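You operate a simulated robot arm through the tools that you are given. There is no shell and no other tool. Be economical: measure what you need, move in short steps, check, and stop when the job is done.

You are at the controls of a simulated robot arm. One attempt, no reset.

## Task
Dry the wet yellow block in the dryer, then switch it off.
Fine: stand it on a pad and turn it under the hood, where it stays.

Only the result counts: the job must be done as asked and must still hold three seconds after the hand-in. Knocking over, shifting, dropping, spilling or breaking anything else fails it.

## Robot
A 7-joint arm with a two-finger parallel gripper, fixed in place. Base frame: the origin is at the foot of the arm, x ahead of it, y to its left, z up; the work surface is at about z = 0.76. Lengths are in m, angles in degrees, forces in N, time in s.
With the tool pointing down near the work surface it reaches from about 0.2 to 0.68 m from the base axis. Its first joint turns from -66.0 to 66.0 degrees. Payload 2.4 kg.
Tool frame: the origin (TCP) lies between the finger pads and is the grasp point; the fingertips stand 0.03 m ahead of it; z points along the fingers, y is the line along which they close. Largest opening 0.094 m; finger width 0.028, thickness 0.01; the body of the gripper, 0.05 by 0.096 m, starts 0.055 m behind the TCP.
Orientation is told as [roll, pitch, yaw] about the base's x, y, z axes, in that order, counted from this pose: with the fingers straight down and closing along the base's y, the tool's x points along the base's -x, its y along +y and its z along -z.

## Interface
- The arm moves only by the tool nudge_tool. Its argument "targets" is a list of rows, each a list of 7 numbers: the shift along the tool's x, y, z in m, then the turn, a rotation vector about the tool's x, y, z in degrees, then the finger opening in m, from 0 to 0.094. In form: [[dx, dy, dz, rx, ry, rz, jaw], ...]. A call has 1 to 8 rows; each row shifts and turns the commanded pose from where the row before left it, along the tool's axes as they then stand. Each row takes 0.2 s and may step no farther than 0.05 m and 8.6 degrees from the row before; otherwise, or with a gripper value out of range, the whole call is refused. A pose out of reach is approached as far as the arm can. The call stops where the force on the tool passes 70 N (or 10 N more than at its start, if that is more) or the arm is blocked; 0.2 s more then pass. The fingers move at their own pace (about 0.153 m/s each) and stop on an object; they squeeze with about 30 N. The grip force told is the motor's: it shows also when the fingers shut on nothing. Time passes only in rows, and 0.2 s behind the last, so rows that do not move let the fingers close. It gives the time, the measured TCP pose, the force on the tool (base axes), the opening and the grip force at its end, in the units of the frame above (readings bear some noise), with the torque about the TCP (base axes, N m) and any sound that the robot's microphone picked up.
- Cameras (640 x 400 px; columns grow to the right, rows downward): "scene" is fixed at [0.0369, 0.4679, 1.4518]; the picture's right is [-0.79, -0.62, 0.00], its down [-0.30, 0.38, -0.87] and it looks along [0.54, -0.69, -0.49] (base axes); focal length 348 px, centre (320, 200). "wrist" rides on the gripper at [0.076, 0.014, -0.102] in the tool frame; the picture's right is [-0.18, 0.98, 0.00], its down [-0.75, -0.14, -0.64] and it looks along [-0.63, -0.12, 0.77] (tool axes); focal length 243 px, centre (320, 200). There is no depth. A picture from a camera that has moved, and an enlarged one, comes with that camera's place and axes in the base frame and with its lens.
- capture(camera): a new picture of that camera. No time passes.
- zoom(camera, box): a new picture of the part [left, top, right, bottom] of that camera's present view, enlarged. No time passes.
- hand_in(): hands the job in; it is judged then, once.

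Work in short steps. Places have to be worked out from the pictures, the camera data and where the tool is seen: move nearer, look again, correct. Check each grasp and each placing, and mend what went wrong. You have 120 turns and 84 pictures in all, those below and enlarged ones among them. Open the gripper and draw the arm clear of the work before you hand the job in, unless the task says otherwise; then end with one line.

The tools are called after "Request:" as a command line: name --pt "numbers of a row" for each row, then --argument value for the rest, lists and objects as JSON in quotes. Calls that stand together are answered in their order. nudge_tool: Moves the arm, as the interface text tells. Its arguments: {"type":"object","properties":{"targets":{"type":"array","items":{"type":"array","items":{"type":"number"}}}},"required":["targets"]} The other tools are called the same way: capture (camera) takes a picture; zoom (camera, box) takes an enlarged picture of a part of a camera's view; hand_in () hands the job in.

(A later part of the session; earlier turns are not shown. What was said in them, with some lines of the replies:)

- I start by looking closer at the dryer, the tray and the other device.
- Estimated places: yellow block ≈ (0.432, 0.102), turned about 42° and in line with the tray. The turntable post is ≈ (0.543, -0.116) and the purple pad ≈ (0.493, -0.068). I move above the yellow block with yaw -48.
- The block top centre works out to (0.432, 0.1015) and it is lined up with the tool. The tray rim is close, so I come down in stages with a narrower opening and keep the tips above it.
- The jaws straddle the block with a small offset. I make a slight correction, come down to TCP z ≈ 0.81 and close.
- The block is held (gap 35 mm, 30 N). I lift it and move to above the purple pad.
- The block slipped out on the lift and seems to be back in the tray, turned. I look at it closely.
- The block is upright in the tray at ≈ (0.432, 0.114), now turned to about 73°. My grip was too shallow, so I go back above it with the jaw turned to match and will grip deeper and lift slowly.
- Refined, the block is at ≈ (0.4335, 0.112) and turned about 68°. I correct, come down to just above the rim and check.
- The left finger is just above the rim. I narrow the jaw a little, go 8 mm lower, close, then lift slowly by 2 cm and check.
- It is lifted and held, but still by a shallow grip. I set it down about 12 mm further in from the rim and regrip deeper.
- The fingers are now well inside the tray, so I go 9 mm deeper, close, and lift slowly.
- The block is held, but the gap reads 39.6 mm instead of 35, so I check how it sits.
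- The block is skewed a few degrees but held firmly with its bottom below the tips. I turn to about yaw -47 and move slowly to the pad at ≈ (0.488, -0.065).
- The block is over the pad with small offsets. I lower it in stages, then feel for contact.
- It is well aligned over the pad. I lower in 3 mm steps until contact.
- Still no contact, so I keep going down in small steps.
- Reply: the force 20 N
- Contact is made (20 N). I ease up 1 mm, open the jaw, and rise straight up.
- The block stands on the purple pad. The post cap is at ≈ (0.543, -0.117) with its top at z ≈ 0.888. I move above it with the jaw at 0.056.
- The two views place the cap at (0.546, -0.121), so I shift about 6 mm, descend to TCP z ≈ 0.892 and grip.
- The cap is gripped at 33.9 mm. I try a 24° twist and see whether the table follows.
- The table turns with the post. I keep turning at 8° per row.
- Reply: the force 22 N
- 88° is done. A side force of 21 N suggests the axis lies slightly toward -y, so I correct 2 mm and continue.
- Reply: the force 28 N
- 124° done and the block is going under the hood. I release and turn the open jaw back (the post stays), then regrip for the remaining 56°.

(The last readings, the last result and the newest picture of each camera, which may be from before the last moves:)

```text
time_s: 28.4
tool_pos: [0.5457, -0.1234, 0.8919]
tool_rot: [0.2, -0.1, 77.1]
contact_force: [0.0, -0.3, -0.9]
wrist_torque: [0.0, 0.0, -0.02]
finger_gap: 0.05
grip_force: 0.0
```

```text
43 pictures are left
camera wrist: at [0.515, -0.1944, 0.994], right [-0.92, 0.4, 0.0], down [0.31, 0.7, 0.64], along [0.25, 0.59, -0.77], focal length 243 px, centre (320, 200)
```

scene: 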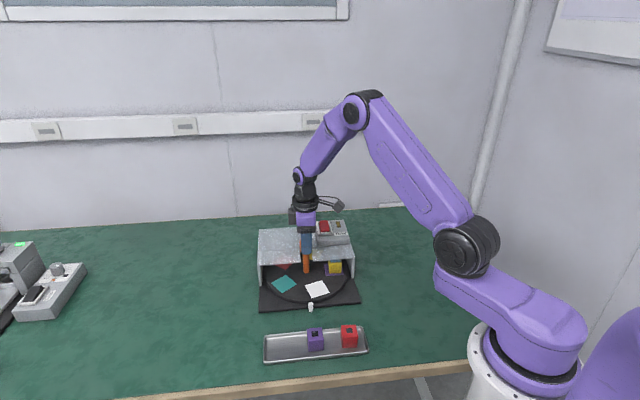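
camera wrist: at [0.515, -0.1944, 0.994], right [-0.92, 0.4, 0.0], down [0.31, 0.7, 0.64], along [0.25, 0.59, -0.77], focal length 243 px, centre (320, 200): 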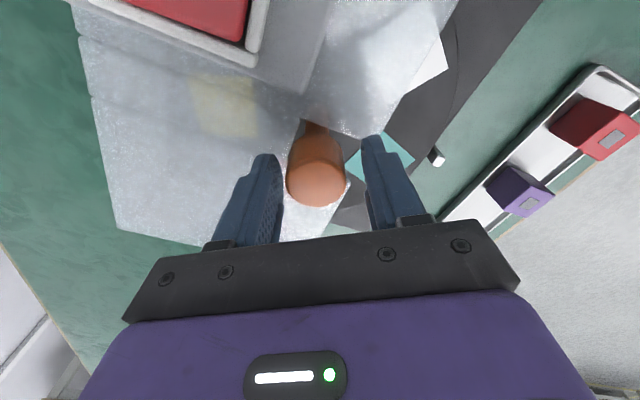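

I recentre by about 2 mm, then turn the open jaw back 96°.

Request:
nudge_tool --pt "0.0006 -0.0017 0 0 0 8 0.05" --pt "0 0 0 0 0 8 0.05" --pt "0 0 0 0 0 8 0.05" --pt "0 0 0 0 0 8 0.05" --pt "0 0 0 0 0 8 0.05" --pt "0 0 0 0 0 8 0.05" --pt "0 0 0 0 0 8 0.05" --pt "0 0 0 0 0 8 0.05"

Request:
nudge_tool --pt "0 0 0 0 0 8 0.05" --pt "0 0 0 0 0 8 0.05" --pt "0 0 0 0 0 8 0.05" --pt "0 0 0 0 0 8 0.05"

Request:
capture --camera "wrist"

Request:
zoom --camera "scene" --box '[240, 205, 390, 320]'

```text
time_s: 30.2
tool_pos: [0.5471, -0.1258, 0.8929]
tool_rot: [0.0, -0.1, 12.8]
contact_force: [0.4, 0.4, 0.1]
wrist_torque: [-0.02, -0.04, 0.0]
finger_gap: 0.0503
grip_force: 0.1
```

```text
time_s: 31.2
tool_pos: [0.5465, -0.1253, 0.8926]
tool_rot: [0.0, 0.0, -19.2]
contact_force: [-0.3, -0.3, 0.1]
wrist_torque: [0.03, -0.01, 0.02]
finger_gap: 0.0501
grip_force: 0.0
```

```text
42 pictures are left
camera wrist: at [0.4801, -0.087, 0.9943], right [0.5, 0.87, 0.0], down [0.67, -0.38, 0.64], along [0.56, -0.32, -0.77], focal length 243 px, centre (320, 200)
```

wrist: 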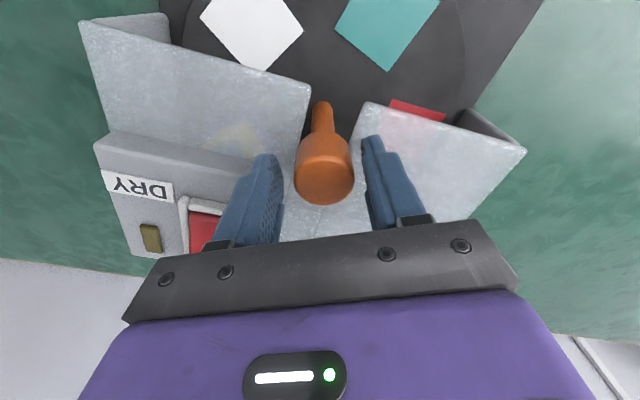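

```text
3.48 times, centred on (315, 262) of scene
camera zoom: at [0.0369, 0.4679, 1.4518], right [-0.79, -0.62, 0.0], down [-0.3, 0.38, -0.87], along [0.54, -0.69, -0.49], focal length 1209 px, centre (337, -17)
```

zoom: 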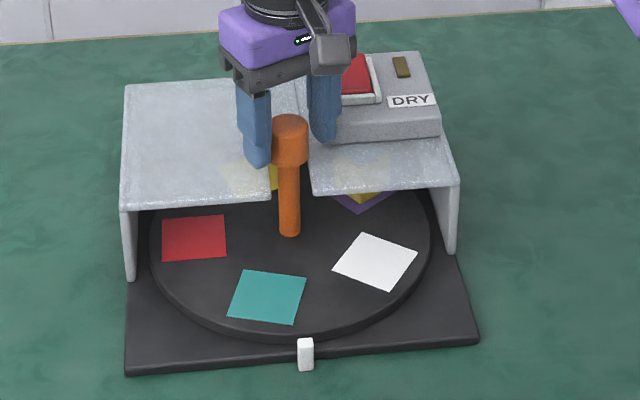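

A tiny 1.5 mm correction, then I grip and turn the remaining 56°.

Request:
nudge_tool --pt "0 0.0015 0 0 0 0 0.03" --pt "0 0 0 0 0 0 0.0"

Request:
nudge_tool --pt "0 0 0 0 0 -8 0" --pt "0 0 0 0 0 -8 0" --pt "0 0 0 0 0 -8 0" --pt "0 0 0 0 0 -8 0" --pt "0 0 0 0 0 -8 0" --pt "0 0 0 0 0 -8 0" --pt "0 0 0 0 0 -8 0"

Request:
zoom --camera "scene" --box '[240, 205, 390, 320]'

```text
time_s: 31.8
tool_pos: [0.5489, -0.1231, 0.8935]
tool_rot: [0.0, 0.0, -19.0]
contact_force: [2.8, 2.5, -5.0]
wrist_torque: [-0.46, -0.19, 0.01]
finger_gap: 0.0337
grip_force: 44.7
```

```text
time_s: 33.4
tool_pos: [0.5481, -0.1245, 0.8943]
tool_rot: [0.0, 0.0, 37.2]
contact_force: [1.6, 7.7, -4.0]
wrist_torque: [-0.61, 0.14, 0.0]
finger_gap: 0.0336
grip_force: 45.4
```

```text
3.48 times, centred on (315, 262) of scene
camera zoom: at [0.037, 0.4681, 1.4517], right [-0.79, -0.62, 0.0], down [-0.3, 0.38, -0.87], along [0.54, -0.69, -0.49], focal length 1209 px, centre (337, -17)
```

zoom: 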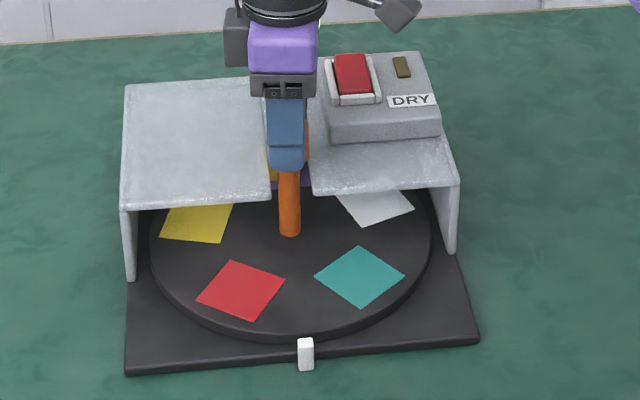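

The block is now at the back of the table under the hood. I release, rise and check.

Request:
nudge_tool --pt "0 0 0 0 0 0 0.05" --pt "0 0 0 0 0 0 0.05" --pt "0 0 -0.04 0 0 0 0.05" --pt "0 0 -0.04 0 0 0 0.05"

Request:
capture --camera "wrist"

Request:
zoom --camera "scene" --box '[240, 205, 390, 320]'

```text
time_s: 34.4
tool_pos: [0.5476, -0.1253, 0.973]
tool_rot: [-0.1, 0.0, 37.0]
contact_force: [0.7, -0.6, 0.1]
wrist_torque: [0.02, -0.02, 0.01]
finger_gap: 0.0499
grip_force: 0.0
```

```text
39 pictures are left
camera wrist: at [0.4785, -0.159, 1.074], right [-0.44, 0.9, 0.0], down [0.69, 0.34, 0.64], along [0.57, 0.29, -0.77], focal length 243 px, centre (320, 200)
```

wrist: 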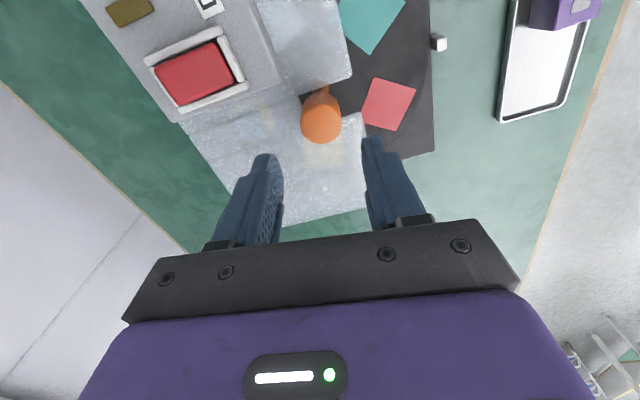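

```text
3.48 times, centred on (315, 262) of scene
camera zoom: at [0.0369, 0.4679, 1.4518], right [-0.79, -0.62, 0.0], down [-0.3, 0.38, -0.87], along [0.54, -0.69, -0.49], focal length 1209 px, centre (337, -17)
```

zoom: 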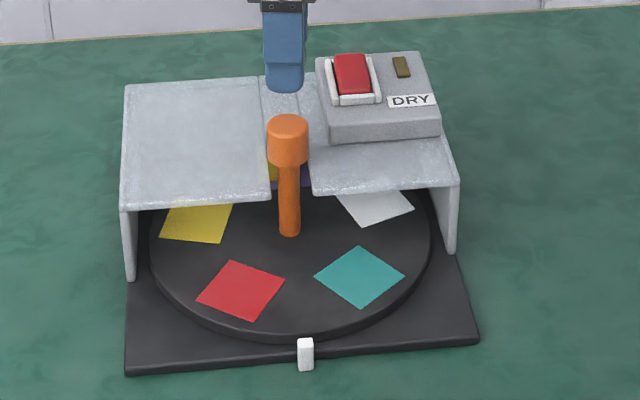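

The block sits under the hood. Now I look at the switch closely.

Request:
zoom --camera "scene" --box '[312, 213, 352, 240]'

Request:
zoom --camera "wrist" --box '[80, 0, 300, 138]'

```text
14.81 times, centred on (332, 226) of scene
camera zoom: at [0.0369, 0.4679, 1.4518], right [-0.79, -0.62, 0.0], down [-0.3, 0.38, -0.87], along [0.54, -0.69, -0.49], focal length 5148 px, centre (142, -193)
```

zoom: 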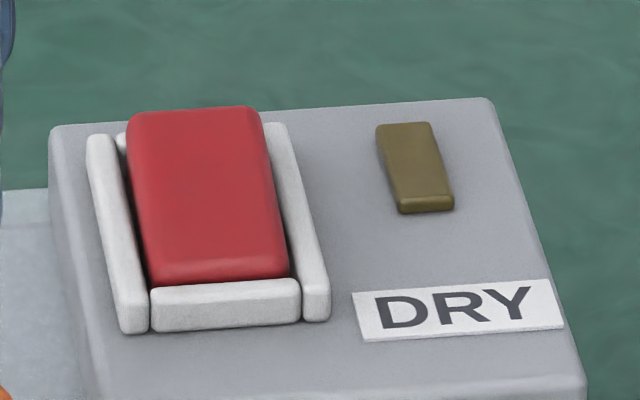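

```text
2.90 times, centred on (190, 69) of wrist
camera zoom: at [0.4785, -0.159, 1.074], right [-0.44, 0.9, 0.0], down [0.69, 0.34, 0.64], along [0.57, 0.29, -0.77], focal length 703 px, centre (697, 580)
```

zoom: 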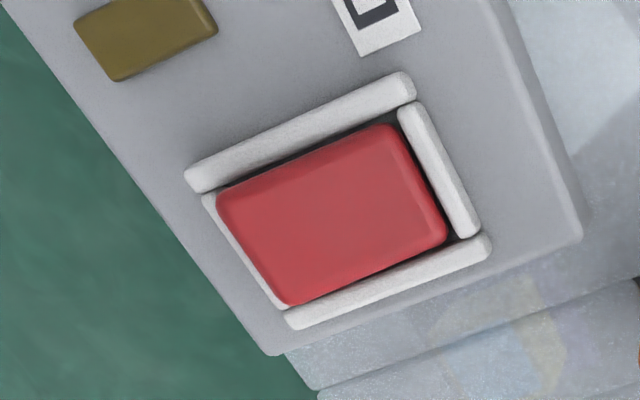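

The rocker's back end (far from the scene camera) is raised and the front end is down, and the lamp is dark, so it is off. Its centre is ≈ (0.553, -0.215, 0.887) and its long axis points along 314°. I close the fingers, turn to yaw -46, and move over its back end.

Request:
nudge_tool --pt "0 0 0 0 0 8.3 0.0" --pt "0 0 0 0 0 8.3 0.0" --pt "0 0 0 0 0 8.3 0.0" --pt "0 0 0 0 0 8.3 0.0" --pt "0 0 0 0 0 8.3 0.0" --pt "0 0 0 0 0 8.3 0.0" --pt "0 0 0 0 0 8.3 0.0" --pt "0 0 0 0 0 8.3 0.0"

Request:
nudge_tool --pt "0 0 0 0 0 8.3 0.0" --pt "0 0 0 0 0 8.3 0.0" --pt "-0.038 -0.0296 0 0 0 0 0.0" --pt "-0.038 -0.0296 0 0 0 0 0.0" --pt "0 0 0 0 7.5 0 0.0" --pt "0 0 0 0 7.5 0 0.0"

Request:
capture --camera "wrist"

Request:
zoom --camera "scene" --box '[270, 180, 390, 255]'

```text
time_s: 36.2
tool_pos: [0.5472, -0.124, 0.9726]
tool_rot: [0.0, 0.1, -29.6]
contact_force: [0.3, -0.3, -0.4]
wrist_torque: [0.0, -0.01, -0.01]
finger_gap: 0.0
grip_force: 29.6
```

```text
time_s: 37.6
tool_pos: [0.5578, -0.2228, 0.9735]
tool_rot: [0.0, 15.2, -46.0]
contact_force: [-0.9, -0.4, 0.1]
wrist_torque: [-0.02, 0.03, -0.01]
finger_gap: 0.0
grip_force: 29.7
```

```text
35 pictures are left
camera wrist: at [0.5357, -0.1776, 1.0913], right [0.83, 0.55, -0.05], down [0.52, -0.74, 0.42], along [0.2, -0.38, -0.9], focal length 243 px, centre (320, 200)
```

wrist: 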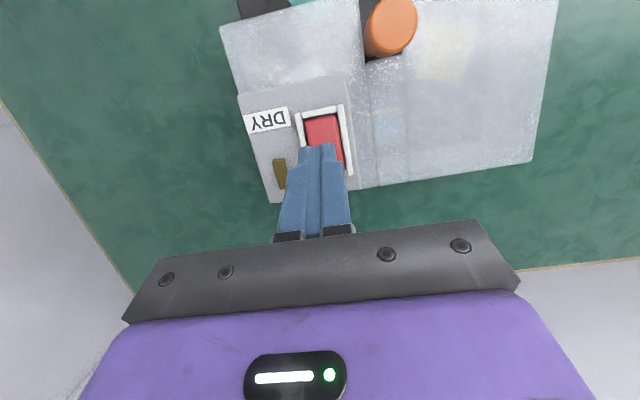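

```text
5.33 times, centred on (330, 218) of scene
camera zoom: at [0.0369, 0.4679, 1.4518], right [-0.79, -0.62, 0.0], down [-0.3, 0.38, -0.87], along [0.54, -0.69, -0.49], focal length 1854 px, centre (267, 107)
```

zoom: 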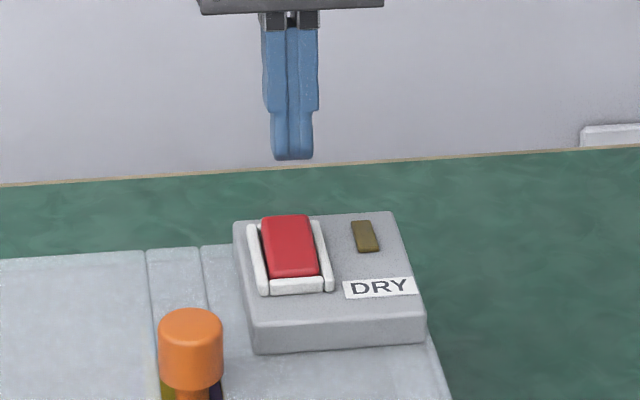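

I zoom in on the fingertips over the rocker to check lateral alignment.

Request:
zoom --camera "wrist" --box '[230, 80, 410, 220]'

```text
2.86 times, centred on (320, 150) of wrist
camera zoom: at [0.5357, -0.1776, 1.0913], right [0.83, 0.55, -0.05], down [0.52, -0.74, 0.42], along [0.2, -0.38, -0.9], focal length 693 px, centre (320, 343)
```

zoom: 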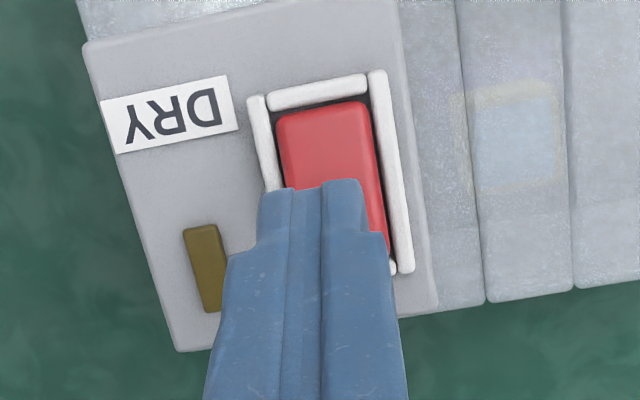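

Laterally the tips are centred on the rocker. I shift 3 mm further back and descend 45 mm to just above contact.

Request:
nudge_tool --pt "-0.0029 0 -0.0008 0 0 0 0" --pt "-0.0065 0 0.0242 0 0 0 0" --pt "-0.0052 0 0.0193 0 0 0 0"

Request:
zoom --camera "wrist" --box '[230, 80, 410, 220]'

Request:
zoom --camera "scene" --box '[300, 195, 364, 235]'

```text
time_s: 38.4
tool_pos: [0.5613, -0.2223, 0.928]
tool_rot: [-0.1, 15.0, -46.0]
contact_force: [0.3, 0.8, -0.3]
wrist_torque: [0.01, 0.0, -0.04]
finger_gap: 0.0
grip_force: 30.1
```

```text
2.86 times, centred on (320, 150) of wrist
camera zoom: at [0.5381, -0.179, 1.0458], right [0.83, 0.55, -0.05], down [0.52, -0.74, 0.42], along [0.2, -0.38, -0.9], focal length 693 px, centre (320, 343)
```

zoom: 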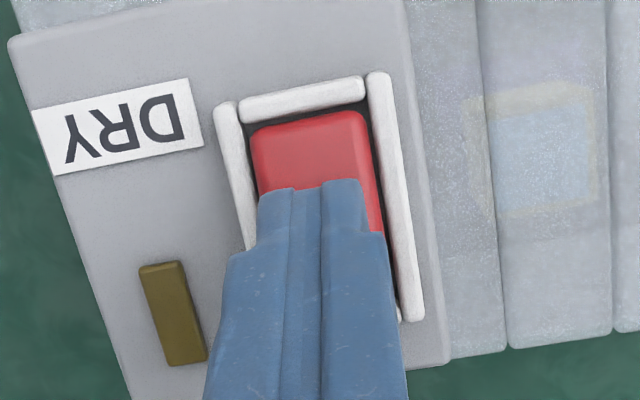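

```text
10.00 times, centred on (332, 215) of scene
camera zoom: at [0.0369, 0.4679, 1.4518], right [-0.79, -0.62, 0.0], down [-0.3, 0.38, -0.87], along [0.54, -0.69, -0.49], focal length 3475 px, centre (200, 50)
```

zoom: 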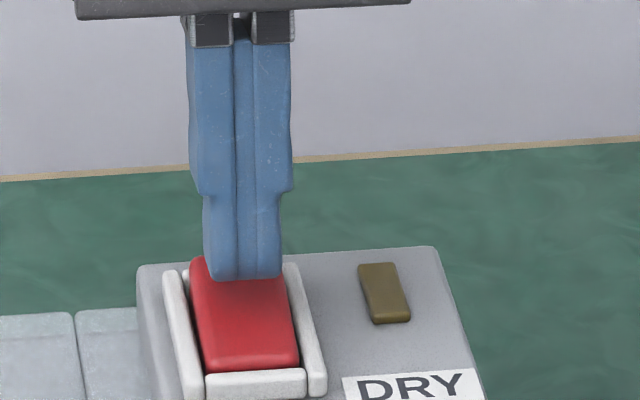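

The tip is lined up over the raised end. I press down in small steps and watch force and sound.

Request:
nudge_tool --pt "-0.001 0.001 0.0039 0 0 0 0" --pt "-0.001 0 0.0039 0 0 0 0"

Request:
nudge_tool --pt "-0.0008 0 0.0029 0 0 0 0"

```text
time_s: 39.0
tool_pos: [0.5616, -0.2212, 0.9205]
tool_rot: [0.0, 15.0, -46.0]
contact_force: [-0.3, -0.7, -0.1]
wrist_torque: [0.04, 0.05, -0.04]
finger_gap: 0.0
grip_force: 29.9
```

```text
time_s: 39.4
tool_pos: [0.5615, -0.2217, 0.9185]
tool_rot: [0.1, 14.9, -46.0]
contact_force: [-2.4, 1.0, 18.7]
wrist_torque: [-0.03, 0.02, -0.03]
finger_gap: 0.0001
grip_force: 29.7
```

Contact at 18.7 N, so I press a bit more.

Request:
nudge_tool --pt "-0.0005 0 0.0019 0 0 0 0"

Request:
zoom --camera "scene" --box '[300, 195, 364, 235]'

```text
time_s: 39.8
tool_pos: [0.5619, -0.2232, 0.9186]
tool_rot: [0.1, 14.8, -46.0]
contact_force: [-8.0, 3.5, 43.0]
wrist_torque: [-0.12, 0.12, -0.04]
finger_gap: 0.0
grip_force: 30.3
```

```text
10.00 times, centred on (332, 215) of scene
camera zoom: at [0.0358, 0.4683, 1.4517], right [-0.79, -0.62, 0.0], down [-0.3, 0.38, -0.87], along [0.54, -0.69, -0.49], focal length 3475 px, centre (200, 50)
```

zoom: 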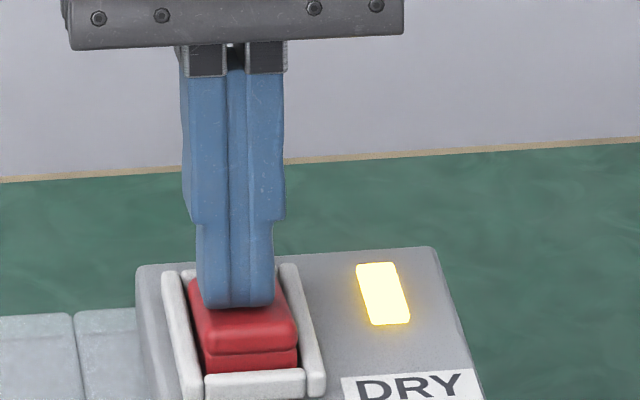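

The lamp is lit: the dryer is on. I lift off and look at the lamp and, through the roof, at the block.

Request:
nudge_tool --pt "0.0039 0 -0.0145 0 0 0 0" --pt "0.0078 0 -0.029 0 0 0 0"

Request:
capture --camera "wrist"

Request:
zoom --camera "scene" --box '[250, 205, 370, 290]'

```text
time_s: 40.4
tool_pos: [0.5612, -0.2206, 0.9591]
tool_rot: [-0.1, 15.0, -46.1]
contact_force: [0.5, 0.2, -0.4]
wrist_torque: [0.01, 0.02, 0.03]
finger_gap: 0.0001
grip_force: 30.8
```

```text
29 pictures are left
camera wrist: at [0.5389, -0.1767, 1.0766], right [0.83, 0.56, -0.05], down [0.52, -0.74, 0.42], along [0.2, -0.38, -0.9], focal length 243 px, centre (320, 200)
```

wrist: 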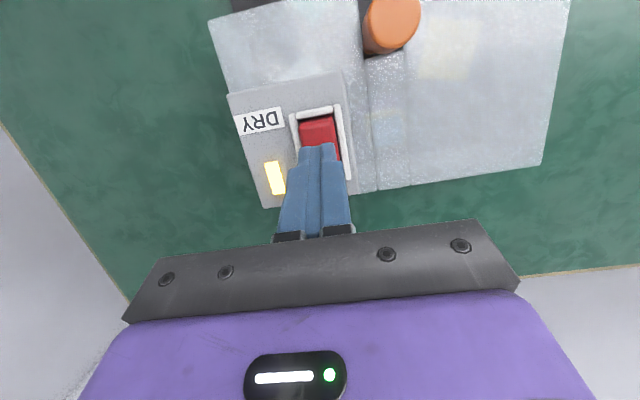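

```text
4.71 times, centred on (310, 248) of scene
camera zoom: at [0.0369, 0.4679, 1.4518], right [-0.79, -0.62, 0.0], down [-0.3, 0.38, -0.87], along [0.54, -0.69, -0.49], focal length 1635 px, centre (367, -24)
```

zoom: 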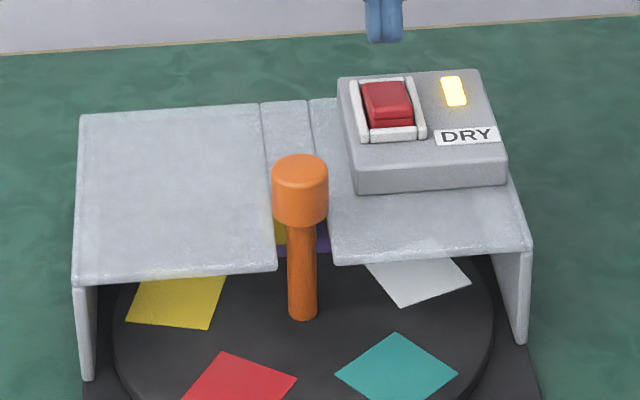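

The rocker has flipped and the lamp is on. While it dries I mirror the tilt and move above the front end of the rocker.

Request:
nudge_tool --pt "0 0 0 0 -7.5 0 0" --pt "0 0 0 0 -7.5 0 0" --pt "0 0 0 0 -7.5 0 0" --pt "0 0 0 0 -7.5 0 0" --pt "0.0155 0 -0.0041 0 0 0 0" --pt "0 0 0 0 0 0 0" --pt "0 0 0 0 0 0 0" --pt "0 0 0 0 0 0 0"

Request:
capture --camera "wrist"

Request:
zoom --camera "scene" --box '[250, 190, 370, 275]'

```text
time_s: 42.2
tool_pos: [0.5488, -0.2089, 0.9595]
tool_rot: [0.0, -15.0, -45.9]
contact_force: [-0.4, 0.2, 0.2]
wrist_torque: [-0.02, -0.01, 0.02]
finger_gap: 0.0
grip_force: 29.8
```

```text
27 pictures are left
camera wrist: at [0.4908, -0.1276, 1.0377], right [0.83, 0.55, 0.05], down [0.29, -0.5, 0.82], along [0.48, -0.66, -0.58], focal length 243 px, centre (320, 200)
```

wrist: 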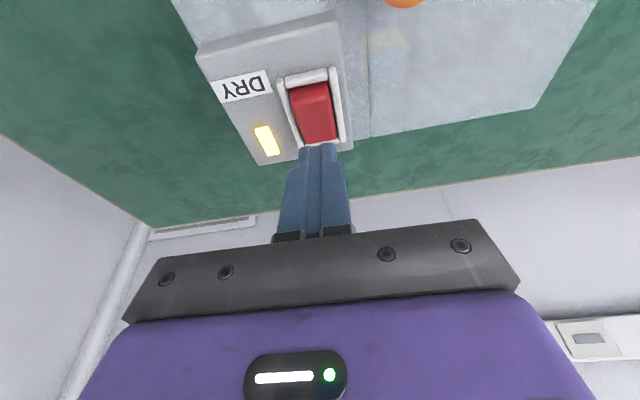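

```text
4.71 times, centred on (310, 232) of scene
camera zoom: at [0.0369, 0.4679, 1.4518], right [-0.79, -0.62, 0.0], down [-0.3, 0.38, -0.87], along [0.54, -0.69, -0.49], focal length 1635 px, centre (367, 47)
```

zoom: 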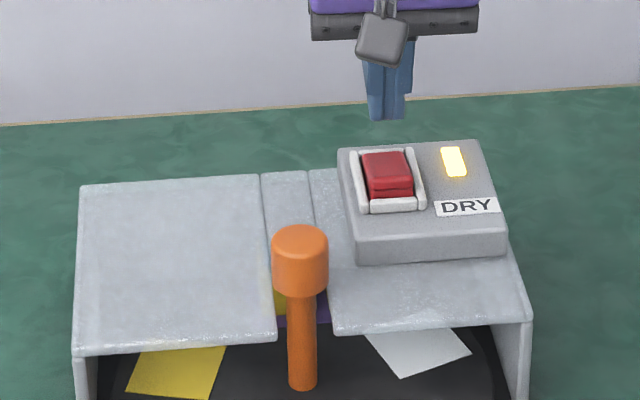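

I look at the block through the roof, to see its wetness mark.

Request:
zoom --camera "wrist" --box '[260, 0, 460, 150]'

```text
2.67 times, centred on (360, 75) of wrist
camera zoom: at [0.4908, -0.1276, 1.0377], right [0.83, 0.55, 0.05], down [0.29, -0.5, 0.82], along [0.48, -0.66, -0.58], focal length 647 px, centre (213, 533)
```

zoom: 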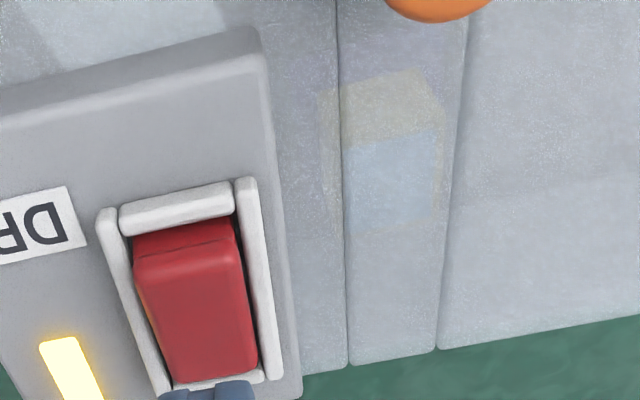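

It is still blue (wet), so I wait.

Request:
nudge_tool --pt "0 0 0 0 0 0 0" --pt "0 0 0 0 0 0 0" --pt "0 0 0 0 0 0 0" --pt "0 0 0 0 0 0 0" --pt "0 0 0 0 0 0 0" --pt "0 0 0 0 0 0 0" --pt "0 0 0 0 0 0 0" --pt "0 0 0 0 0 0 0"

Request:
nudge_tool --pt "0 0 0 0 0 0 0" --pt "0 0 0 0 0 0 0" --pt "0 0 0 0 0 0 0" --pt "0 0 0 0 0 0 0" --pt "0 0 0 0 0 0 0" --pt "0 0 0 0 0 0 0" --pt "0 0 0 0 0 0 0" --pt "0 0 0 0 0 0 0"

Request:
zoom --camera "wrist" --box '[260, 0, 460, 150]'

```text
time_s: 44.0
tool_pos: [0.5492, -0.2094, 0.9586]
tool_rot: [0.0, -15.0, -46.0]
contact_force: [0.7, 0.1, 1.1]
wrist_torque: [0.0, 0.0, -0.02]
finger_gap: 0.0
grip_force: 29.8
```

```text
time_s: 45.8
tool_pos: [0.5504, -0.2102, 0.9601]
tool_rot: [0.0, -15.0, -46.0]
contact_force: [0.2, -0.6, 0.0]
wrist_torque: [-0.02, 0.0, -0.02]
finger_gap: 0.0
grip_force: 29.7
```

```text
2.67 times, centred on (360, 75) of wrist
camera zoom: at [0.4909, -0.1276, 1.0377], right [0.83, 0.55, 0.05], down [0.29, -0.5, 0.82], along [0.48, -0.66, -0.58], focal length 647 px, centre (213, 533)
```

zoom: 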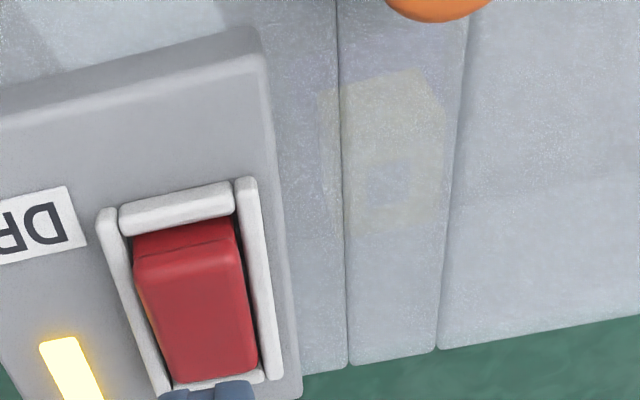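

The wet patch is shrinking fast, so I wait about one more second and check.

Request:
nudge_tool --pt "0 0 0 0 0 0 0" --pt "0 0 0 0 0 0 0" --pt "0 0 0 0 0 0 0" --pt "0 0 0 0 0 0 0"

Request:
zoom --camera "wrist" --box '[350, 15, 410, 60]'

```text
time_s: 46.8
tool_pos: [0.5499, -0.2096, 0.9589]
tool_rot: [0.0, -15.0, -46.0]
contact_force: [-0.4, 1.2, 0.1]
wrist_torque: [-0.03, 0.01, 0.03]
finger_gap: 0.0
grip_force: 29.8
```

```text
8.89 times, centred on (380, 38) of wrist
camera zoom: at [0.4909, -0.1276, 1.0377], right [0.83, 0.55, 0.05], down [0.29, -0.5, 0.82], along [0.48, -0.66, -0.58], focal length 2157 px, centre (-213, 1644)
```

zoom: 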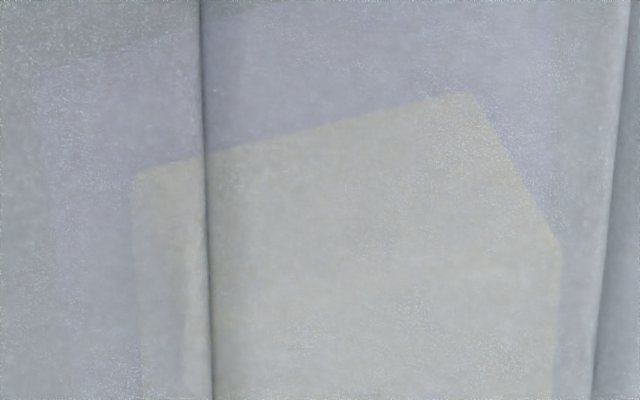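

Request:
zoom --camera "wrist" --box '[370, 25, 434, 95]'

```text
5.71 times, centred on (402, 60) of wrist
camera zoom: at [0.4909, -0.1276, 1.0377], right [0.83, 0.55, 0.05], down [0.29, -0.5, 0.82], along [0.48, -0.66, -0.58], focal length 1386 px, centre (-149, 1000)
```

zoom: 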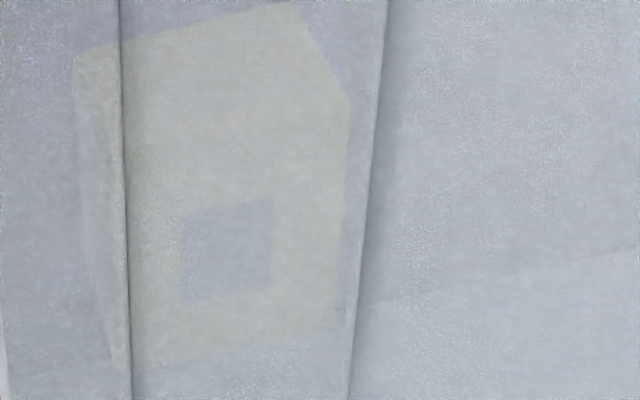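

The mark is now the small dark square of a dry block and has stopped changing. I switch off: come down over the raised front end of the rocker.

Request:
nudge_tool --pt "0.0047 0.001 0.0174 0 0 0 0" --pt "0.0041 0 0.0155 0 0 0 0"

Request:
zoom --camera "scene" --box '[300, 195, 364, 235]'

Request:
zoom --camera "wrist" --box '[230, 60, 410, 200]'

```text
time_s: 47.4
tool_pos: [0.5512, -0.2092, 0.9248]
tool_rot: [0.0, -15.0, -46.0]
contact_force: [0.3, 0.4, -0.3]
wrist_torque: [-0.02, 0.0, 0.0]
finger_gap: 0.0
grip_force: 29.6
```

```text
10.00 times, centred on (332, 215) of scene
camera zoom: at [0.0369, 0.4679, 1.4518], right [-0.79, -0.62, 0.0], down [-0.3, 0.38, -0.87], along [0.54, -0.69, -0.49], focal length 3475 px, centre (200, 50)
```

zoom: 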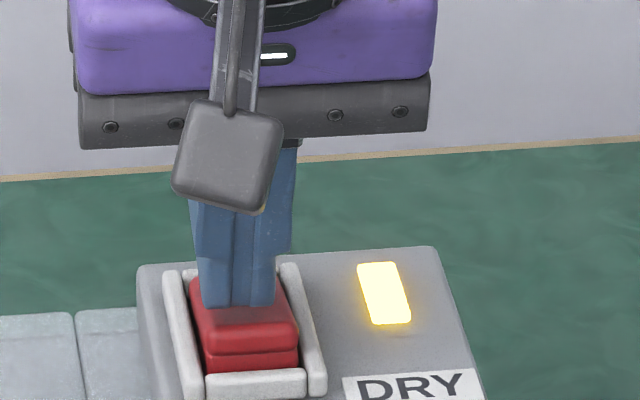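

```text
2.86 times, centred on (320, 130) of wrist
camera zoom: at [0.4915, -0.1267, 1.0033], right [0.83, 0.56, 0.05], down [0.29, -0.5, 0.81], along [0.48, -0.66, -0.58], focal length 693 px, centre (320, 400)
```

zoom: 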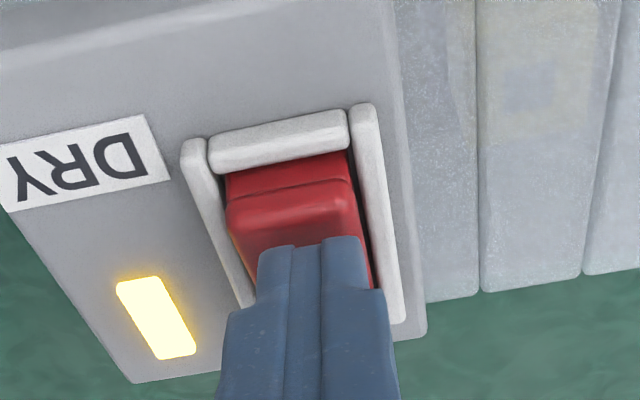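

The tip edge is near the rocker's middle, so I shift about 9 mm toward the front end before pressing.

Request:
nudge_tool --pt "0.0087 0 -0.0023 0 0 0 0"

Request:
zoom --camera "scene" --box '[300, 195, 364, 235]'

```text
time_s: 47.8
tool_pos: [0.5446, -0.2024, 0.9258]
tool_rot: [0.0, -14.9, -46.0]
contact_force: [0.2, -0.1, 0.4]
wrist_torque: [-0.01, 0.01, 0.0]
finger_gap: 0.0
grip_force: 29.5
```

```text
10.00 times, centred on (332, 215) of scene
camera zoom: at [0.0369, 0.4679, 1.4518], right [-0.79, -0.62, 0.0], down [-0.3, 0.38, -0.87], along [0.54, -0.69, -0.49], focal length 3475 px, centre (200, 50)
```

zoom: 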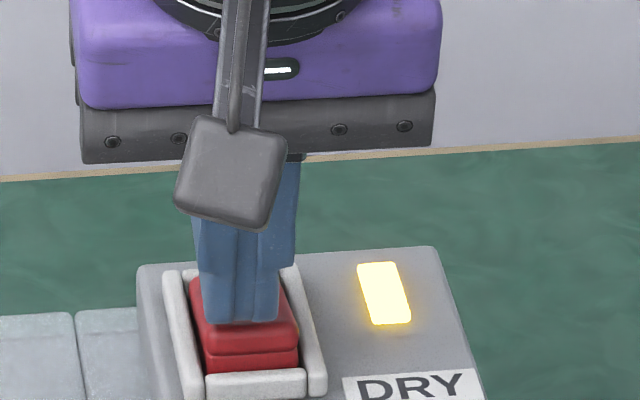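

Now the tip is just behind the front edge. I press in small steps.

Request:
nudge_tool --pt "0.001 0 0.0039 0 0 0 0" --pt "0.0006 0 0.0024 0 0 0 0"

Request:
nudge_tool --pt "0.0006 0 0.0024 0 0 0 0"

Request:
zoom --camera "scene" --box '[300, 195, 364, 235]'

```text
time_s: 48.4
tool_pos: [0.5446, -0.2027, 0.918]
tool_rot: [0.0, -15.0, -45.9]
contact_force: [0.8, 0.3, 0.1]
wrist_torque: [-0.03, -0.02, -0.01]
finger_gap: 0.0
grip_force: 29.7
```

```text
time_s: 48.8
tool_pos: [0.544, -0.203, 0.9161]
tool_rot: [0.0, -14.9, -46.1]
contact_force: [0.2, 0.8, 0.4]
wrist_torque: [0.01, -0.01, -0.02]
finger_gap: 0.0
grip_force: 29.7
```

```text
10.00 times, centred on (332, 215) of scene
camera zoom: at [0.0369, 0.4679, 1.4518], right [-0.79, -0.62, 0.0], down [-0.3, 0.38, -0.87], along [0.54, -0.69, -0.49], focal length 3475 px, centre (200, 50)
```

zoom: 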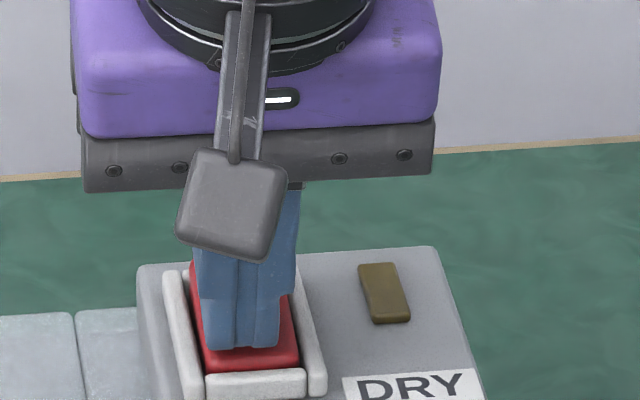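

The lamp is out and the rocker has flipped back. I lift straight up, level the tool, open the jaw and draw clear.

Request:
nudge_tool --pt "-0.0052 0 -0.0193 0 0 0 0" --pt "-0.0104 0 -0.0386 0 0 0 0" --pt "-0.0117 0 -0.0435 0 0 0 0" --pt "0 0 0 0 7.5 0 0.03" --pt "0 0 0 0 7.5 0 0.06" --pt "0 0 -0.045 0 0 0 0.06" --pt "0.045 0 -0.02 0 0 0 0.06" --pt "0.045 0 -0.02 0 0 0 0.06"

Request:
capture --camera "scene"

Request:
capture --camera "wrist"

Request:
zoom --camera "scene" --box '[240, 205, 390, 320]'

```text
time_s: 50.6
tool_pos: [0.4798, -0.1369, 1.1068]
tool_rot: [0.0, 0.0, -46.1]
contact_force: [0.5, -1.0, 0.7]
wrist_torque: [0.0, 0.02, -0.02]
finger_gap: 0.0601
grip_force: 0.1
```

```text
17 pictures are left
```

scene: 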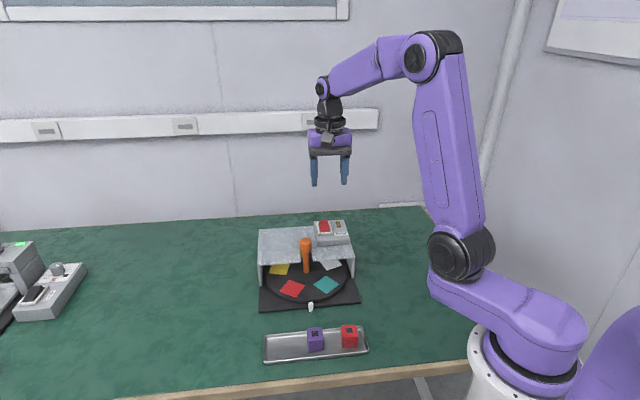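

```text
16 pictures are left
camera wrist: at [0.4385, -0.0721, 1.2085], right [0.83, 0.55, 0.0], down [0.42, -0.64, 0.64], along [0.35, -0.54, -0.77], focal length 243 px, centre (320, 200)
```

wrist: 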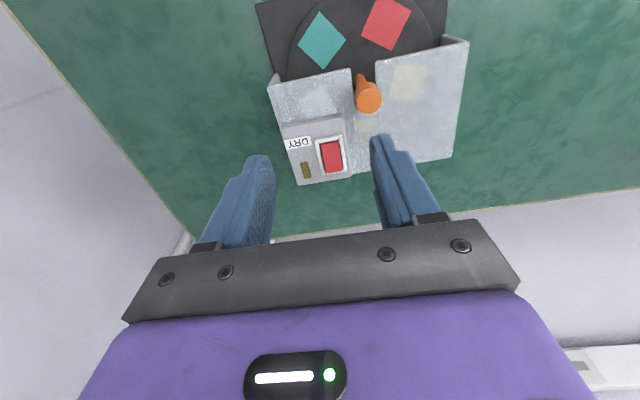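

```text
3.48 times, centred on (315, 262) of scene
camera zoom: at [0.0369, 0.4679, 1.4518], right [-0.79, -0.62, 0.0], down [-0.3, 0.38, -0.87], along [0.54, -0.69, -0.49], focal length 1209 px, centre (337, -17)
```

zoom: 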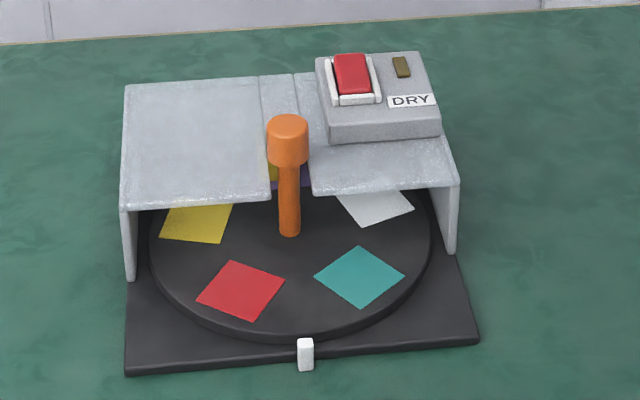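

The lamp is off, the block is under the hood with its dry mark showing, the other blocks and the tray look undisturbed, and the arm is clear. I hand in.

Request:
hand_in

```text
The job is handed in.
```

The yellow block is dry and stands on the purple pad under the hood, the dryer is switched off, and I've handed the job in; on the first lift the block slipped back into the tray, staying upright, and the second attempt held.
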